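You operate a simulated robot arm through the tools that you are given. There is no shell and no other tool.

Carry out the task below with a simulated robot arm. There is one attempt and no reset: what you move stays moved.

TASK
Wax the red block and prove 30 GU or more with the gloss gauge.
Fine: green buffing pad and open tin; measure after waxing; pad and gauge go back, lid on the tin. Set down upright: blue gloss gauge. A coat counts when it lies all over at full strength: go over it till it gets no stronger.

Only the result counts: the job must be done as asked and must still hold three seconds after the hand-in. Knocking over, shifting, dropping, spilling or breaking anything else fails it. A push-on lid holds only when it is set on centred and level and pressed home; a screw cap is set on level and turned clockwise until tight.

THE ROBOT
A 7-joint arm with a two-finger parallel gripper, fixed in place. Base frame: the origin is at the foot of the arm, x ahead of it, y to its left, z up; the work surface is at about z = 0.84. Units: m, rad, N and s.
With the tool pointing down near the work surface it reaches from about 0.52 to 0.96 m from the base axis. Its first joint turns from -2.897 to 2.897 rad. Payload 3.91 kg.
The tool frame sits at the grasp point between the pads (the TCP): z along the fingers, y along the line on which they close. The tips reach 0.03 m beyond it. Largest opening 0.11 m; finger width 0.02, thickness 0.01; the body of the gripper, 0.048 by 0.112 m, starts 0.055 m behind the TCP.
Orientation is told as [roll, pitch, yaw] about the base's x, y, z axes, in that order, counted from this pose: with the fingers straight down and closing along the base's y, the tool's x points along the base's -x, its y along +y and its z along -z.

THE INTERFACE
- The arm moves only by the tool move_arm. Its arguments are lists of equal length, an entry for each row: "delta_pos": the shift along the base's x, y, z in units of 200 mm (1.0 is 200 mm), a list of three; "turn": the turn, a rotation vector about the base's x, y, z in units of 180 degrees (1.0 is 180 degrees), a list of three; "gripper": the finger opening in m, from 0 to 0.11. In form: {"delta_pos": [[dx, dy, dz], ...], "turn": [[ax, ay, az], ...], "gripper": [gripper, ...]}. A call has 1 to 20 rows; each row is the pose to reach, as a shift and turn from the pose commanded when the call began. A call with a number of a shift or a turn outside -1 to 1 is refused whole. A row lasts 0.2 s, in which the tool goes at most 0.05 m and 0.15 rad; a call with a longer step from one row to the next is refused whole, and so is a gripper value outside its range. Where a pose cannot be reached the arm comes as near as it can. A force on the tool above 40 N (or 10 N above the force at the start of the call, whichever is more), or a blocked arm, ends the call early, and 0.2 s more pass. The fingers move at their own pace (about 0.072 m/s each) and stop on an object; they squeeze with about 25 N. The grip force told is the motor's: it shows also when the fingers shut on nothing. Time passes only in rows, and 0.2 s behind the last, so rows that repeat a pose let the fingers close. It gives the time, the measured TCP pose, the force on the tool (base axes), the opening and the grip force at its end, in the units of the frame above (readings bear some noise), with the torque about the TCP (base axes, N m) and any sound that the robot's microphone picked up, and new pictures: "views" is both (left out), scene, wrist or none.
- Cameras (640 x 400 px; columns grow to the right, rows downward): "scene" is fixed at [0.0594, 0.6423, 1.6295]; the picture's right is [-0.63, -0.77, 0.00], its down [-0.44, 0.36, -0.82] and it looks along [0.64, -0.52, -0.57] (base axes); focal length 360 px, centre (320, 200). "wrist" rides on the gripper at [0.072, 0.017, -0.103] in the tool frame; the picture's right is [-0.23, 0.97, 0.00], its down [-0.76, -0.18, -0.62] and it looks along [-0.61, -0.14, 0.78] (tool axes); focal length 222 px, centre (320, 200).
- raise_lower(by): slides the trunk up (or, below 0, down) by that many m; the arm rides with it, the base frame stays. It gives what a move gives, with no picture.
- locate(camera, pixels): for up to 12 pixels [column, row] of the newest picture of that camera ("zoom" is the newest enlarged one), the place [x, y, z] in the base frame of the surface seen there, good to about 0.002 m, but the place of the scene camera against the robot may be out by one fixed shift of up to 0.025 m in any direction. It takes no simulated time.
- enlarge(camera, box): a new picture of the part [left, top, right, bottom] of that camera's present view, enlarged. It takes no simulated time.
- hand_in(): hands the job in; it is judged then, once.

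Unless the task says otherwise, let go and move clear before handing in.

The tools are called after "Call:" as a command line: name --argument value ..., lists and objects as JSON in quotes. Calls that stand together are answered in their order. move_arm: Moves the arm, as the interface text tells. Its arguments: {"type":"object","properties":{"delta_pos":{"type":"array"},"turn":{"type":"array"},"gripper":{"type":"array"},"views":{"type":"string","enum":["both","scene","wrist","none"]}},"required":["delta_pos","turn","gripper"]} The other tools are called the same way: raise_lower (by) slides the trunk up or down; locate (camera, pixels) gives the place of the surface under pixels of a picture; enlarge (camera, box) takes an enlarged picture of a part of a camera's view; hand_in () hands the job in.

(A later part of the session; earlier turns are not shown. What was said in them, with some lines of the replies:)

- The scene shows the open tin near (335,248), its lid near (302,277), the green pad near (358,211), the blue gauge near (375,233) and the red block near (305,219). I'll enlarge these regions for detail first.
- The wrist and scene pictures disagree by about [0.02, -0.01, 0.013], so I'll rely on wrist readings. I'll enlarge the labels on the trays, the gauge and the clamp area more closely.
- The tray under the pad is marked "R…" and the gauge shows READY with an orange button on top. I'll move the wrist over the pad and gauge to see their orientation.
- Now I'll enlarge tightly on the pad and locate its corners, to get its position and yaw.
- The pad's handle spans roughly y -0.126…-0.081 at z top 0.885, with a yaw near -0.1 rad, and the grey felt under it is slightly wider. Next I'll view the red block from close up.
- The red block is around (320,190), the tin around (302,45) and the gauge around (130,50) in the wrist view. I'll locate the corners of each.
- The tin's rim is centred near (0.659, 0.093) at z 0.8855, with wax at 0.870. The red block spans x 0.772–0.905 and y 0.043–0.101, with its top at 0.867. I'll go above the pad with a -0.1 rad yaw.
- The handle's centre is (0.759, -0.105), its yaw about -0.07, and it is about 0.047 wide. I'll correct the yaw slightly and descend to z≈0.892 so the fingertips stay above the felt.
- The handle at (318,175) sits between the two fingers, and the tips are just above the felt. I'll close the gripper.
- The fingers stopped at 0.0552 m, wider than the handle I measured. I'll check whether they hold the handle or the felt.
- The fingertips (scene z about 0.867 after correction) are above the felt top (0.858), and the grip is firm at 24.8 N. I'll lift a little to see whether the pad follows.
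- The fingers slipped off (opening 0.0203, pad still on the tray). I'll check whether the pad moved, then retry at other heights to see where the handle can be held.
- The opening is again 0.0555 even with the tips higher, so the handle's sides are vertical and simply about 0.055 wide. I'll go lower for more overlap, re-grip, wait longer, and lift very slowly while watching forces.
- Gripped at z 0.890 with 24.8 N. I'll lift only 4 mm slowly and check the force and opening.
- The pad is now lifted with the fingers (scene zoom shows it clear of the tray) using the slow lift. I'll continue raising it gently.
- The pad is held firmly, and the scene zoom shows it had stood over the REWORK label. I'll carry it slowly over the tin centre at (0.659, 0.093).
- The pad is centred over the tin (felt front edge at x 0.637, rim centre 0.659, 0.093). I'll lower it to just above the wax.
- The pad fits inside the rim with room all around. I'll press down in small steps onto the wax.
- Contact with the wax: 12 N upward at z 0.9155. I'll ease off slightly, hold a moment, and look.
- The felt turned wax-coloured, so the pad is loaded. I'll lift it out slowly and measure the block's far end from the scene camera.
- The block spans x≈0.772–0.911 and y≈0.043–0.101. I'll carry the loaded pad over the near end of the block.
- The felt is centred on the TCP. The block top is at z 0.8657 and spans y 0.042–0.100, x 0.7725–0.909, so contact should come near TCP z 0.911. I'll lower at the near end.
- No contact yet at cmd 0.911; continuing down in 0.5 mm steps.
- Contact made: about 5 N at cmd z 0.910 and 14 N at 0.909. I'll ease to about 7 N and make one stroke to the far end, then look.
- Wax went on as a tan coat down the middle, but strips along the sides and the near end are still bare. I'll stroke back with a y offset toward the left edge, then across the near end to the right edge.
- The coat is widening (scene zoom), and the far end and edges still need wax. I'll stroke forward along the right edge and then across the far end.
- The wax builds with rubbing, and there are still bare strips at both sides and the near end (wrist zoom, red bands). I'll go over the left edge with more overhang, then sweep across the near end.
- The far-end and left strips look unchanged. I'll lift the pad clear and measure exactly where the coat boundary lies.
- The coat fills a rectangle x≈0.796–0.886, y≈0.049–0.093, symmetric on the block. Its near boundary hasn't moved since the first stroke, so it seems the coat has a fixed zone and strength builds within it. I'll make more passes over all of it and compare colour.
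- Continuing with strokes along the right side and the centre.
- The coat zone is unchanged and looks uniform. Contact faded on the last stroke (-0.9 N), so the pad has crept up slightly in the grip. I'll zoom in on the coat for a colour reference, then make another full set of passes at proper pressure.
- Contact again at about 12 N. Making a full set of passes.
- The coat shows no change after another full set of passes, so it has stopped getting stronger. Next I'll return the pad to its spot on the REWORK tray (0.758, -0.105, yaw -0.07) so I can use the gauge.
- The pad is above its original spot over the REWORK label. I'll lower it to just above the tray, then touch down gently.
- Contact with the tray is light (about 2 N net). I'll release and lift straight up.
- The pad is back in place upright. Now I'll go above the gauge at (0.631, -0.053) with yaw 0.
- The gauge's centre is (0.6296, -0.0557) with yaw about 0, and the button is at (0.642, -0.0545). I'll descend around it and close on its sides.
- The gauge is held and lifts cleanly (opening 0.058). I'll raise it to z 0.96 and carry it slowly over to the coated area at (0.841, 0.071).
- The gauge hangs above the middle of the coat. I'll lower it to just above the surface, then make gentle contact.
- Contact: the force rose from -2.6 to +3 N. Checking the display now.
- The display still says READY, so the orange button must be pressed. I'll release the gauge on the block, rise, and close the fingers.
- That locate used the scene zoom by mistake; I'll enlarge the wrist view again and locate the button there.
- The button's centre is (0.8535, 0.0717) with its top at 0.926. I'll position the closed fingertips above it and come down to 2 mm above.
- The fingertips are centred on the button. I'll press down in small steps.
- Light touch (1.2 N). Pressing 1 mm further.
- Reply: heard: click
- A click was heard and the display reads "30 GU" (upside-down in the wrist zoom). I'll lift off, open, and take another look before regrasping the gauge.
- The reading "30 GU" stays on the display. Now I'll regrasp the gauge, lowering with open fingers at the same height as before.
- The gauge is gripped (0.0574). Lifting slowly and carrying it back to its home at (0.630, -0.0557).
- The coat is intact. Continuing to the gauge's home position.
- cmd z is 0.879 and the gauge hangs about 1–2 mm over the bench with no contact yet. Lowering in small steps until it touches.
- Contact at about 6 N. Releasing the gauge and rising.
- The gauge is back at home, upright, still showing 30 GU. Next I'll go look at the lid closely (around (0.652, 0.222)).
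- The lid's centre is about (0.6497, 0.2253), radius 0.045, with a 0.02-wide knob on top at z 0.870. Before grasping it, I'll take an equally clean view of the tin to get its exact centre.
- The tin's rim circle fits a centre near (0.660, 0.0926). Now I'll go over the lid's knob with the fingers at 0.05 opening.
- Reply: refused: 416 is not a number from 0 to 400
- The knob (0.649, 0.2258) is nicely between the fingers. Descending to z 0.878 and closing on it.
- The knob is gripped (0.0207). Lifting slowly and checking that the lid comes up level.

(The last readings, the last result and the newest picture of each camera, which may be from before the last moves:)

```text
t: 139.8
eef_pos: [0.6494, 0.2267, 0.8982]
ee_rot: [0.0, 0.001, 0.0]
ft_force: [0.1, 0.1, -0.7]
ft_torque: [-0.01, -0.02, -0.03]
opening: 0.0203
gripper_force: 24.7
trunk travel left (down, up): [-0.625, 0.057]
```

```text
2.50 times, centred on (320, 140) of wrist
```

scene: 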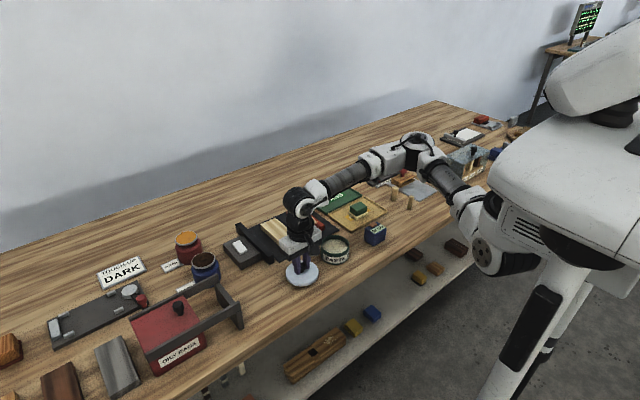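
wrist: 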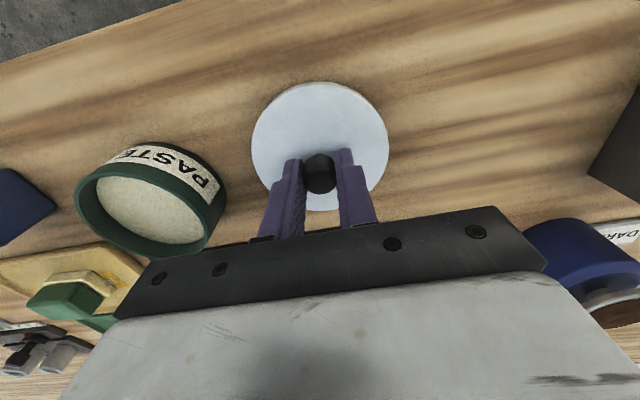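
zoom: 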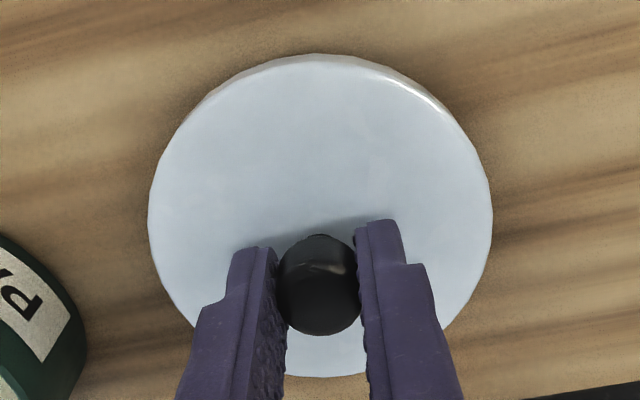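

Call:
locate --camera "zoom" --pixels '[[153, 220], [487, 215], [320, 62], [320, 372], [205, 110], [440, 105], [200, 325], [445, 325], [320, 300], [283, 285], [357, 280]]'

```text
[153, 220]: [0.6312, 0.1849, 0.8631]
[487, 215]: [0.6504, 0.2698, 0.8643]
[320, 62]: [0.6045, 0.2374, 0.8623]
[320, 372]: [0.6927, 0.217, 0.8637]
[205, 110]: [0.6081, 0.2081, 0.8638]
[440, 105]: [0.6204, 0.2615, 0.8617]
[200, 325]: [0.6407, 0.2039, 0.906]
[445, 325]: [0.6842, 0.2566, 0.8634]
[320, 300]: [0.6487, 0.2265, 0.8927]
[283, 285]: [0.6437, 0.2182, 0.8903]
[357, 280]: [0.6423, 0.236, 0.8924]
```

The lid hangs level, centred on the TCP within a millimetre. I'll raise it to z 0.95 and bring it over the tin at (0.6605, 0.092).

Call:
move_arm --delta_pos '[[0, 0, 0.04], [0, 0, 0.09], [0, 0, 0.15], [0, 0, 0.21], [0, 0, 0.26], [0.003, -0.03, 0.26], [0.008, -0.09, 0.26], [0.013, -0.15, 0.26], [0.018, -0.21, 0.26], [0.023, -0.27, 0.26], [0.028, -0.33, 0.26], [0.033, -0.39, 0.26], [0.038, -0.45, 0.26], [0.043, -0.51, 0.26], [0.048, -0.57, 0.26], [0.053, -0.63, 0.26], [0.056, -0.655, 0.26], [0.056, -0.6675, 0.26], [0.056, -0.6675, 0.26]]' --turn '[[0, 0, 0], [0, 0, 0], [0, 0, 0], [0, 0, 0], [0, 0, 0], [0, 0, 0], [0, 0, 0], [0, 0, 0], [0, 0, 0], [0, 0, 0], [0, 0, 0], [0, 0, 0], [0, 0, 0], [0, 0, 0], [0, 0, 0], [0, 0, 0], [0, 0, 0], [0, 0, 0], [0, 0, 0]]' --gripper '[0, 0, 0, 0, 0, 0, 0, 0, 0, 0, 0, 0, 0, 0, 0, 0, 0, 0, 0]'

Call:
enlarge --camera "scene" --box '[300, 205, 375, 275]'

Call:
enlarge --camera "wrist" --box '[230, 60, 410, 220]'

```text
t: 143.8
eef_pos: [0.6615, 0.0928, 0.9506]
ee_rot: [0.0, 0.001, 0.0]
ft_force: [-0.1, 0.4, -0.1]
ft_torque: [-0.02, -0.01, 0.0]
opening: 0.0204
gripper_force: 25.0
trunk travel left (down, up): [-0.625, 0.057]
```

scene: 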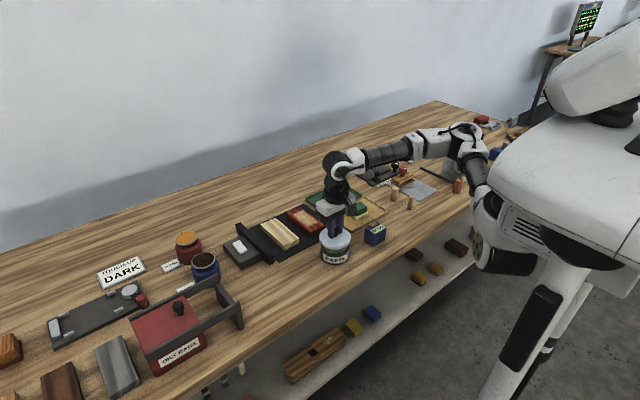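
wrist: 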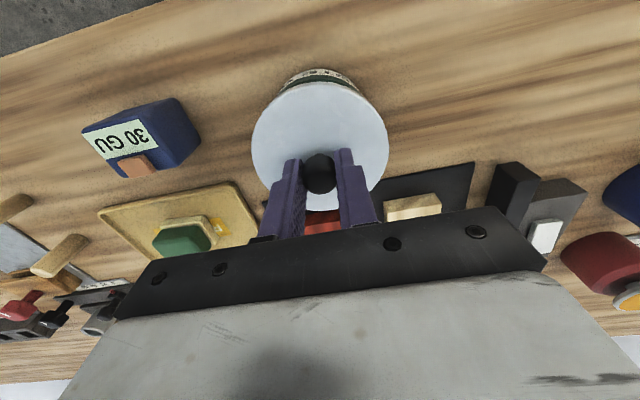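

```text
5.71 times, centred on (338, 240) of scene
```

zoom: 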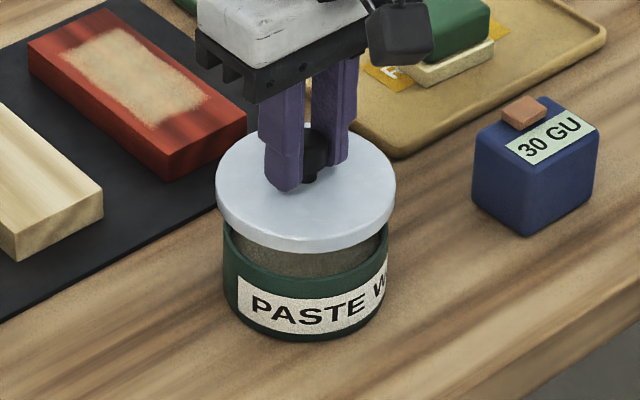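

```text
2.50 times, centred on (320, 140) of wrist
```

zoom: 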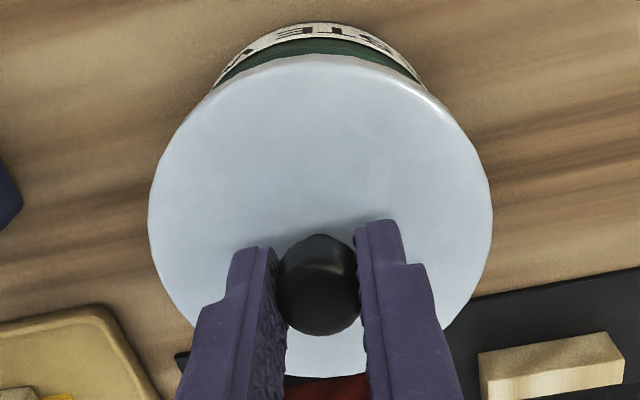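

The lid is above the tin, edges symmetric (scene zoom: lid 215–397, rim 222–388). I'll lower it to about 4 mm above the rim and check alignment again.

Call:
move_arm --delta_pos '[[0, 0, -0.03], [0, 0, -0.06], [0, 0, -0.09], [0, 0, -0.105], [0, 0, -0.1125], [0, 0, -0.1125]]' --turn '[[0, 0, 0], [0, 0, 0], [0, 0, 0], [0, 0, 0], [0, 0, 0], [0, 0, 0]]' --gripper '[0, 0, 0, 0, 0, 0]'

Call:
enlarge --camera "scene" --box '[310, 220, 360, 270]'

Call:
enlarge --camera "wrist" --box '[230, 60, 410, 220]'

```text
t: 145.2
eef_pos: [0.661, 0.0933, 0.9291]
ee_rot: [-0.001, 0.001, -0.001]
ft_force: [-0.3, -0.6, -0.1]
ft_torque: [-0.01, 0.02, -0.02]
opening: 0.0204
gripper_force: 24.8
trunk travel left (down, up): [-0.625, 0.057]
```

scene: 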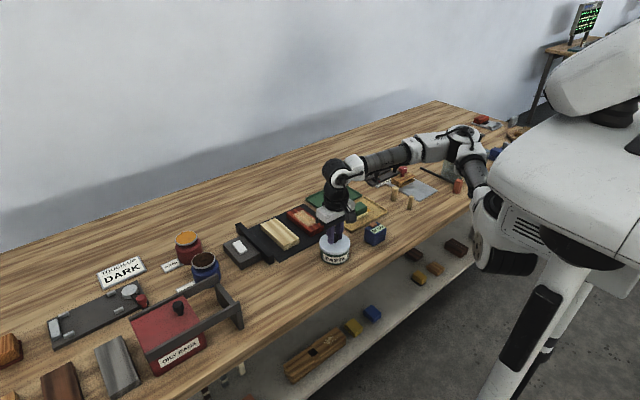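
wrist: 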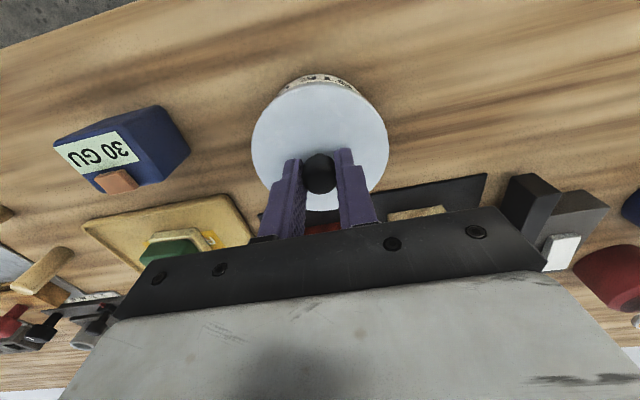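

```text
8.00 times, centred on (335, 245) of scene
```

zoom: 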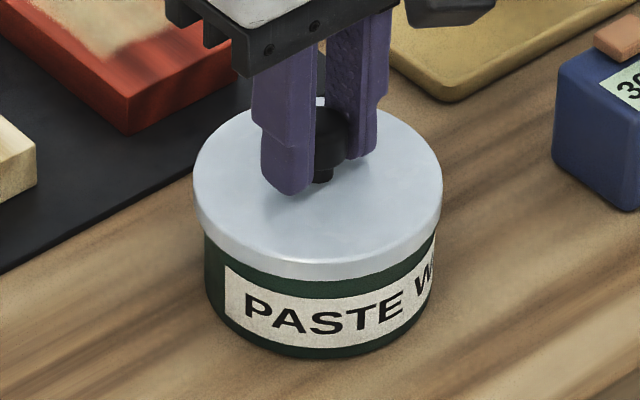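

```text
2.50 times, centred on (320, 140) of wrist
```

zoom: 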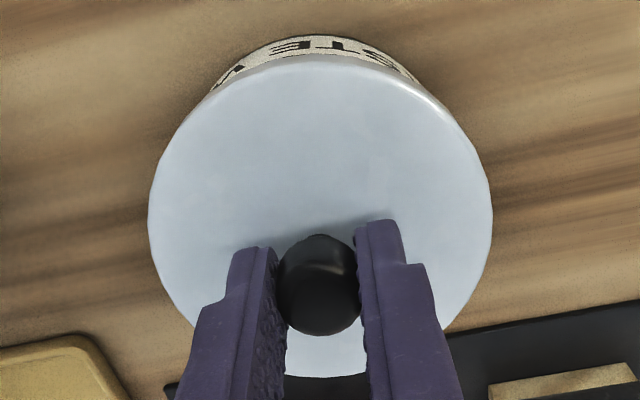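

Call:
enlarge --camera "scene" --box '[315, 240, 331, 264]'

Call:
enlarge --camera "scene" --box '[342, 236, 358, 260]'

Call:
enlarge --camera "wrist" --box '[280, 65, 360, 105]'

```text
16.00 times, centred on (323, 252) of scene
```

zoom: 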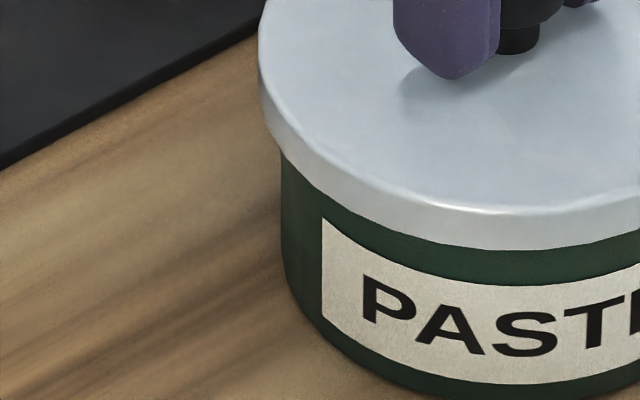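

```text
16.00 times, centred on (350, 248) of scene
```

zoom: 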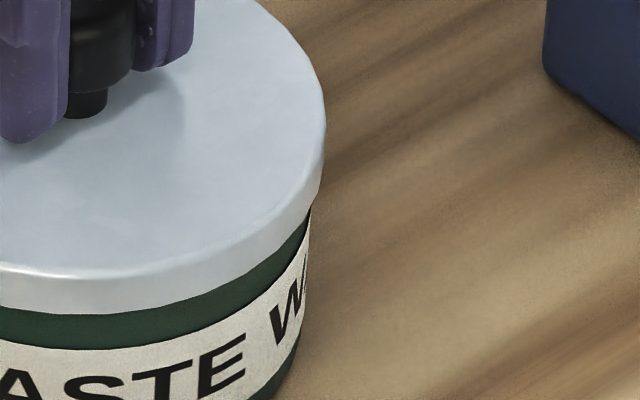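

```text
8.00 times, centred on (320, 85) of wrist
```

zoom: 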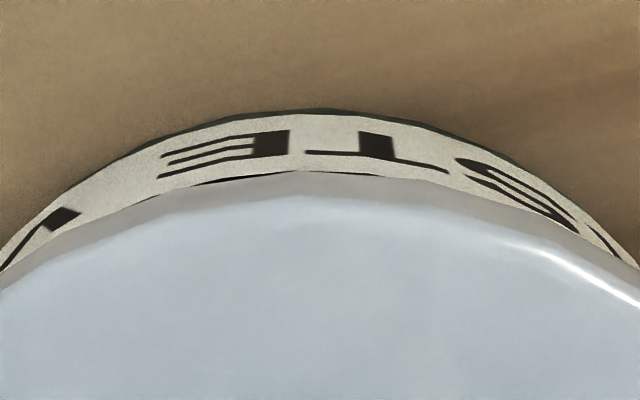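

The lid is level and within about 1 mm of centred over the rim. I'll nudge y by -0.8 mm and lower slowly to feel for contact.

Call:
move_arm --delta_pos '[[0, -0.004, 0], [0, -0.004, -0.005], [0, -0.004, -0.01], [0, -0.004, -0.015], [0, -0.004, -0.015]]' --turn '[[0, 0, 0], [0, 0, 0], [0, 0, 0], [0, 0, 0], [0, 0, 0]]' --gripper '[0, 0, 0, 0, 0]' --views "none"

Call:
move_arm --delta_pos '[[0, 0, -0.005], [0, 0, -0.005]]' --turn '[[0, 0, 0], [0, 0, 0]]' --gripper '[0, 0]' --views "none"

```text
t: 146.4
eef_pos: [0.6609, 0.0924, 0.9253]
ee_rot: [0.0, -0.002, 0.001]
ft_force: [0.2, 0.0, -0.2]
ft_torque: [-0.03, 0.01, 0.0]
opening: 0.0205
gripper_force: 24.3
trunk travel left (down, up): [-0.625, 0.057]
```

```text
t: 147.0
eef_pos: [0.6616, 0.0904, 0.924]
ee_rot: [0.001, -0.001, -0.001]
ft_force: [0.5, 0.5, 0.0]
ft_torque: [0.0, -0.01, 0.01]
opening: 0.0206
gripper_force: 25.2
trunk travel left (down, up): [-0.625, 0.057]
```

Still no contact at cmd 0.9235. Continuing down 1 mm at a time.

Call:
move_arm --delta_pos '[[0, 0, -0.005], [0, 0, -0.005]]' --turn '[[0, 0, 0], [0, 0, 0]]' --gripper '[0, 0]' --views "none"

Call:
move_arm --delta_pos '[[0, 0, -0.005], [0, 0, -0.005]]' --turn '[[0, 0, 0], [0, 0, 0]]' --gripper '[0, 0]' --views "both"

Call:
enlarge --camera "scene" --box '[310, 220, 360, 270]'

```text
t: 147.6
eef_pos: [0.6609, 0.0908, 0.9241]
ee_rot: [-0.002, 0.001, 0.0]
ft_force: [-0.1, -0.1, -0.2]
ft_torque: [-0.01, 0.01, 0.0]
opening: 0.0205
gripper_force: 25.2
trunk travel left (down, up): [-0.625, 0.057]
```

```text
t: 148.2
eef_pos: [0.6603, 0.0922, 0.9231]
ee_rot: [0.002, -0.001, 0.001]
ft_force: [-3.5, 4.4, 4.2]
ft_torque: [0.05, 0.0, 0.0]
opening: 0.0204
gripper_force: 24.9
trunk travel left (down, up): [-0.625, 0.057]
heard: snap
```

scene: 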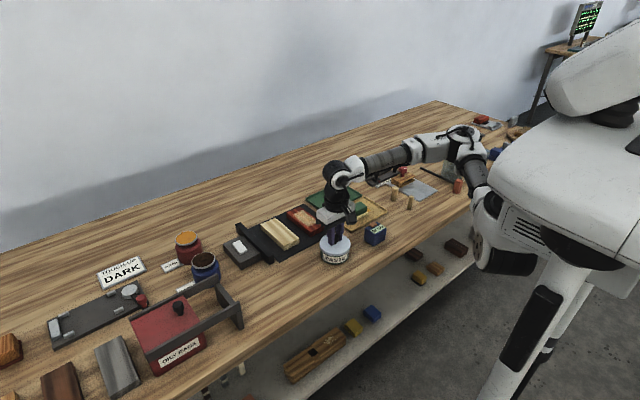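
wrist: 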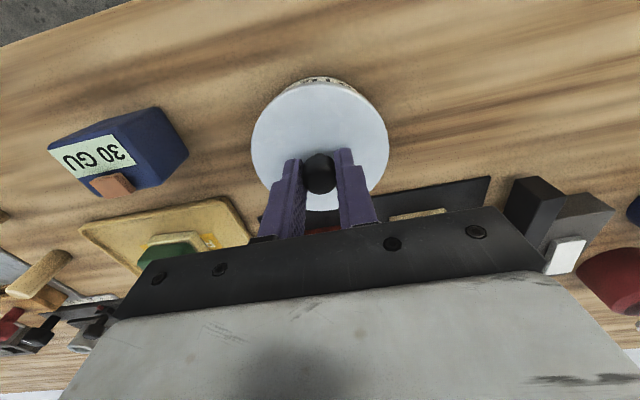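

```text
8.00 times, centred on (335, 245) of scene
```

zoom: 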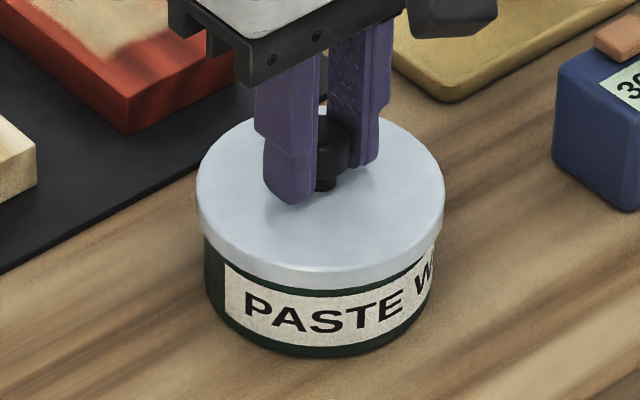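

A "snap" was heard and the lid sits level on the rim. I'll release the knob and lift straight up.

Call:
move_arm --delta_pos '[[0, 0, 0.002], [0, 0, 0.002], [0, 0, 0.002], [0, 0, 0.002], [0, 0, 0.05], [0, 0, 0.15], [0, 0, 0.3], [0, 0, 0.45], [0, 0, 0.45]]' --turn '[[0, 0, 0], [0, 0, 0], [0, 0, 0], [0, 0, 0], [0, 0, 0], [0, 0, 0], [0, 0, 0], [0, 0, 0], [0, 0, 0]]' --gripper '[0.02, 0.03, 0.05, 0.05, 0.05, 0.05, 0.05, 0.05, 0.05]'

Call:
enlarge --camera "scene" --box '[310, 215, 360, 270]'

Call:
enlarge --camera "wrist" --box '[240, 60, 400, 200]'

```text
t: 150.2
eef_pos: [0.6606, 0.0931, 1.0122]
ee_rot: [0.002, -0.001, 0.0]
ft_force: [0.6, 0.0, -0.8]
ft_torque: [0.02, 0.0, -0.03]
opening: 0.05
gripper_force: 0.0
trunk travel left (down, up): [-0.625, 0.057]
```

scene: 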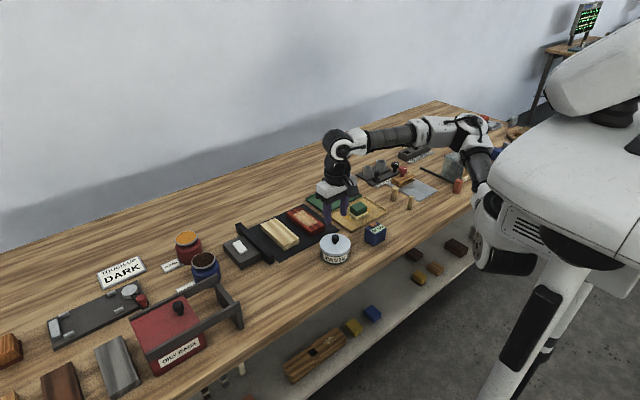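
wrist: 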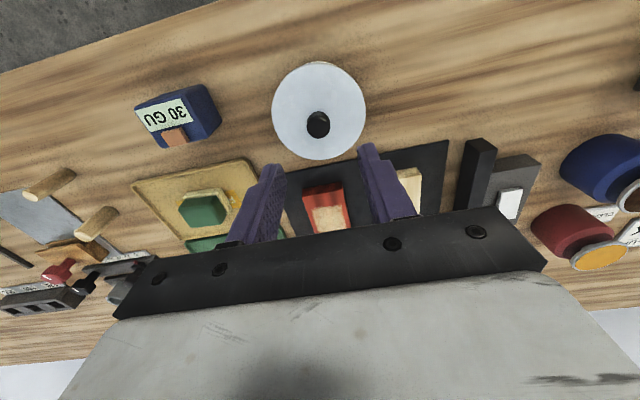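

```text
7.27 times, centred on (335, 242) of scene
```

zoom: 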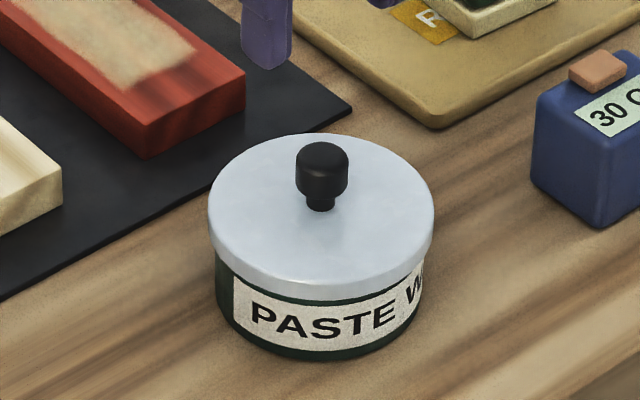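

```text
2.86 times, centred on (320, 130) of wrist
```

zoom: 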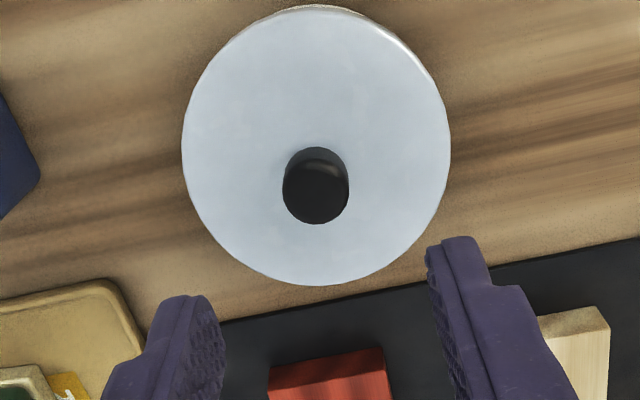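

Call:
locate --camera "zoom" --pixels '[[190, 150], [442, 150], [318, 18], [318, 275], [230, 60], [400, 60], [230, 240], [410, 240], [318, 195], [250, 150], [380, 150], [318, 80]]'

Call:
enlarge --camera "scene" --box '[255, 170, 415, 275]'

```text
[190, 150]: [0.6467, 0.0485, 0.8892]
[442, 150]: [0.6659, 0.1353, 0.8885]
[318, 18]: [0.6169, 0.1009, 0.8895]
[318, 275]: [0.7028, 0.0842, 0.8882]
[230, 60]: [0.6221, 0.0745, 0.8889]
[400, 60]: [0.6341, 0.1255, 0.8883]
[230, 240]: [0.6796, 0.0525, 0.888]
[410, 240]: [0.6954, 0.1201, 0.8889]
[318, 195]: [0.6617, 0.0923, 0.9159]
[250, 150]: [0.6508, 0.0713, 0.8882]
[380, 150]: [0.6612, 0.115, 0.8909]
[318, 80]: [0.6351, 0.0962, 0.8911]
```

```text
3.81 times, centred on (335, 222) of scene
```

zoom: 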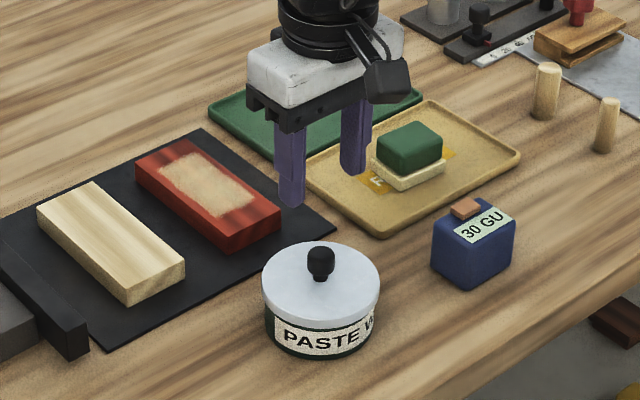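

The lid's top is at z 0.888–0.889 all round, so it is level, centred and snapped on. The pad and gauge are back in place, the gauge shows 30 GU, and the coat is intact. I'll move the arm clear before handing in.

Call:
move_arm --delta_pos '[[0, 0, 0.2], [-0.05, 0, 0.4], [-0.15, 0, 0.55], [-0.3, 0, 0.65], [-0.4, 0, 0.7], [-0.4, 0, 0.7]]' --turn '[[0, 0, 0], [0, 0, 0], [0, 0, 0], [0, 0, 0], [0, 0, 0], [0, 0, 0]]' --gripper '[0.05, 0.05, 0.05, 0.05, 0.05, 0.05]'

Call:
enlarge --camera "scene" --box '[255, 170, 415, 275]'

```text
t: 151.6
eef_pos: [0.5809, 0.0909, 1.1535]
ee_rot: [-0.001, -0.001, 0.0]
ft_force: [0.1, -0.3, -0.2]
ft_torque: [0.01, 0.02, 0.0]
opening: 0.0502
gripper_force: 0.1
trunk travel left (down, up): [-0.625, 0.057]
```

scene: 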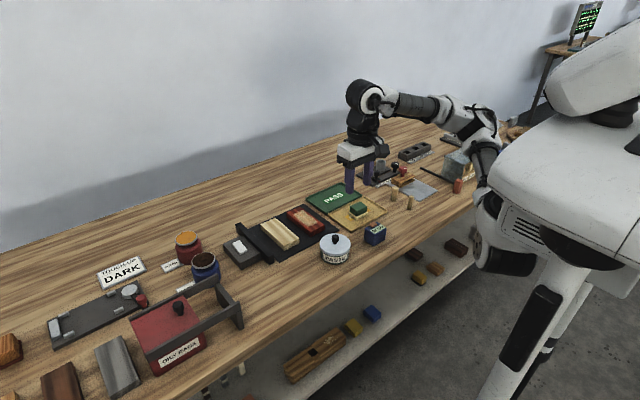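
wrist: 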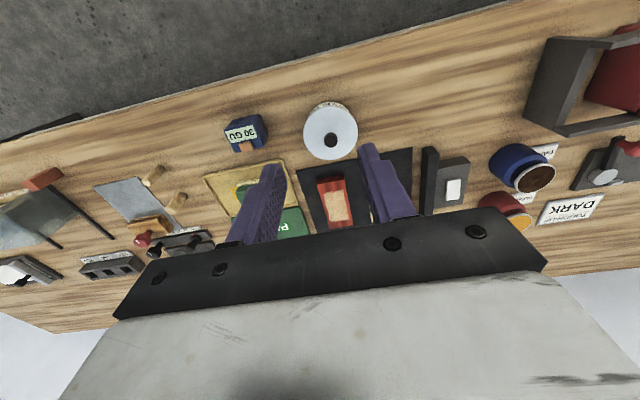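

```text
3.81 times, centred on (335, 222) of scene
```

zoom: 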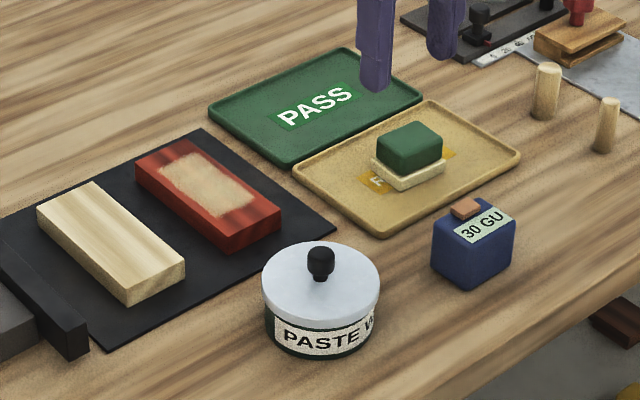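

The final view shows the waxed red block in place, the pad on the REWORK tray, the gauge upright at its spot showing 30 GU, and the lid on the tin. The arm is clear, so I'm handing in.

Call:
hand_in

```text
The job is handed in.
```

The red block is waxed and the gloss gauge read 30 GU, measured after waxing. I've handed the job in, but the judge's result wasn't shown.

- **Coat:** After the last full set of passes the coat looked no stronger. It only ever showed on the middle of the block top, about 90 by 45 mm. The bare edges and ends took no wax even when I rubbed right over them, so I treated that middle area as the full zone to be waxed.
- **Gloss reading:** The display shows whole numbers, so 30 GU just meets the target with no visible margin.
- **Pad:** It stands upright where it was, on the REWORK tray, with wax still on its felt.
- **Gauge:** It stands upright at its original spot and still shows 30 GU.
- **Tin:** The lid snapped on, and its top measured level all round.

My first attempt to lift the pad slipped off. The pad did not visibly move, and the second lift held. Nothing else looked moved or knocked over in the last pictures.
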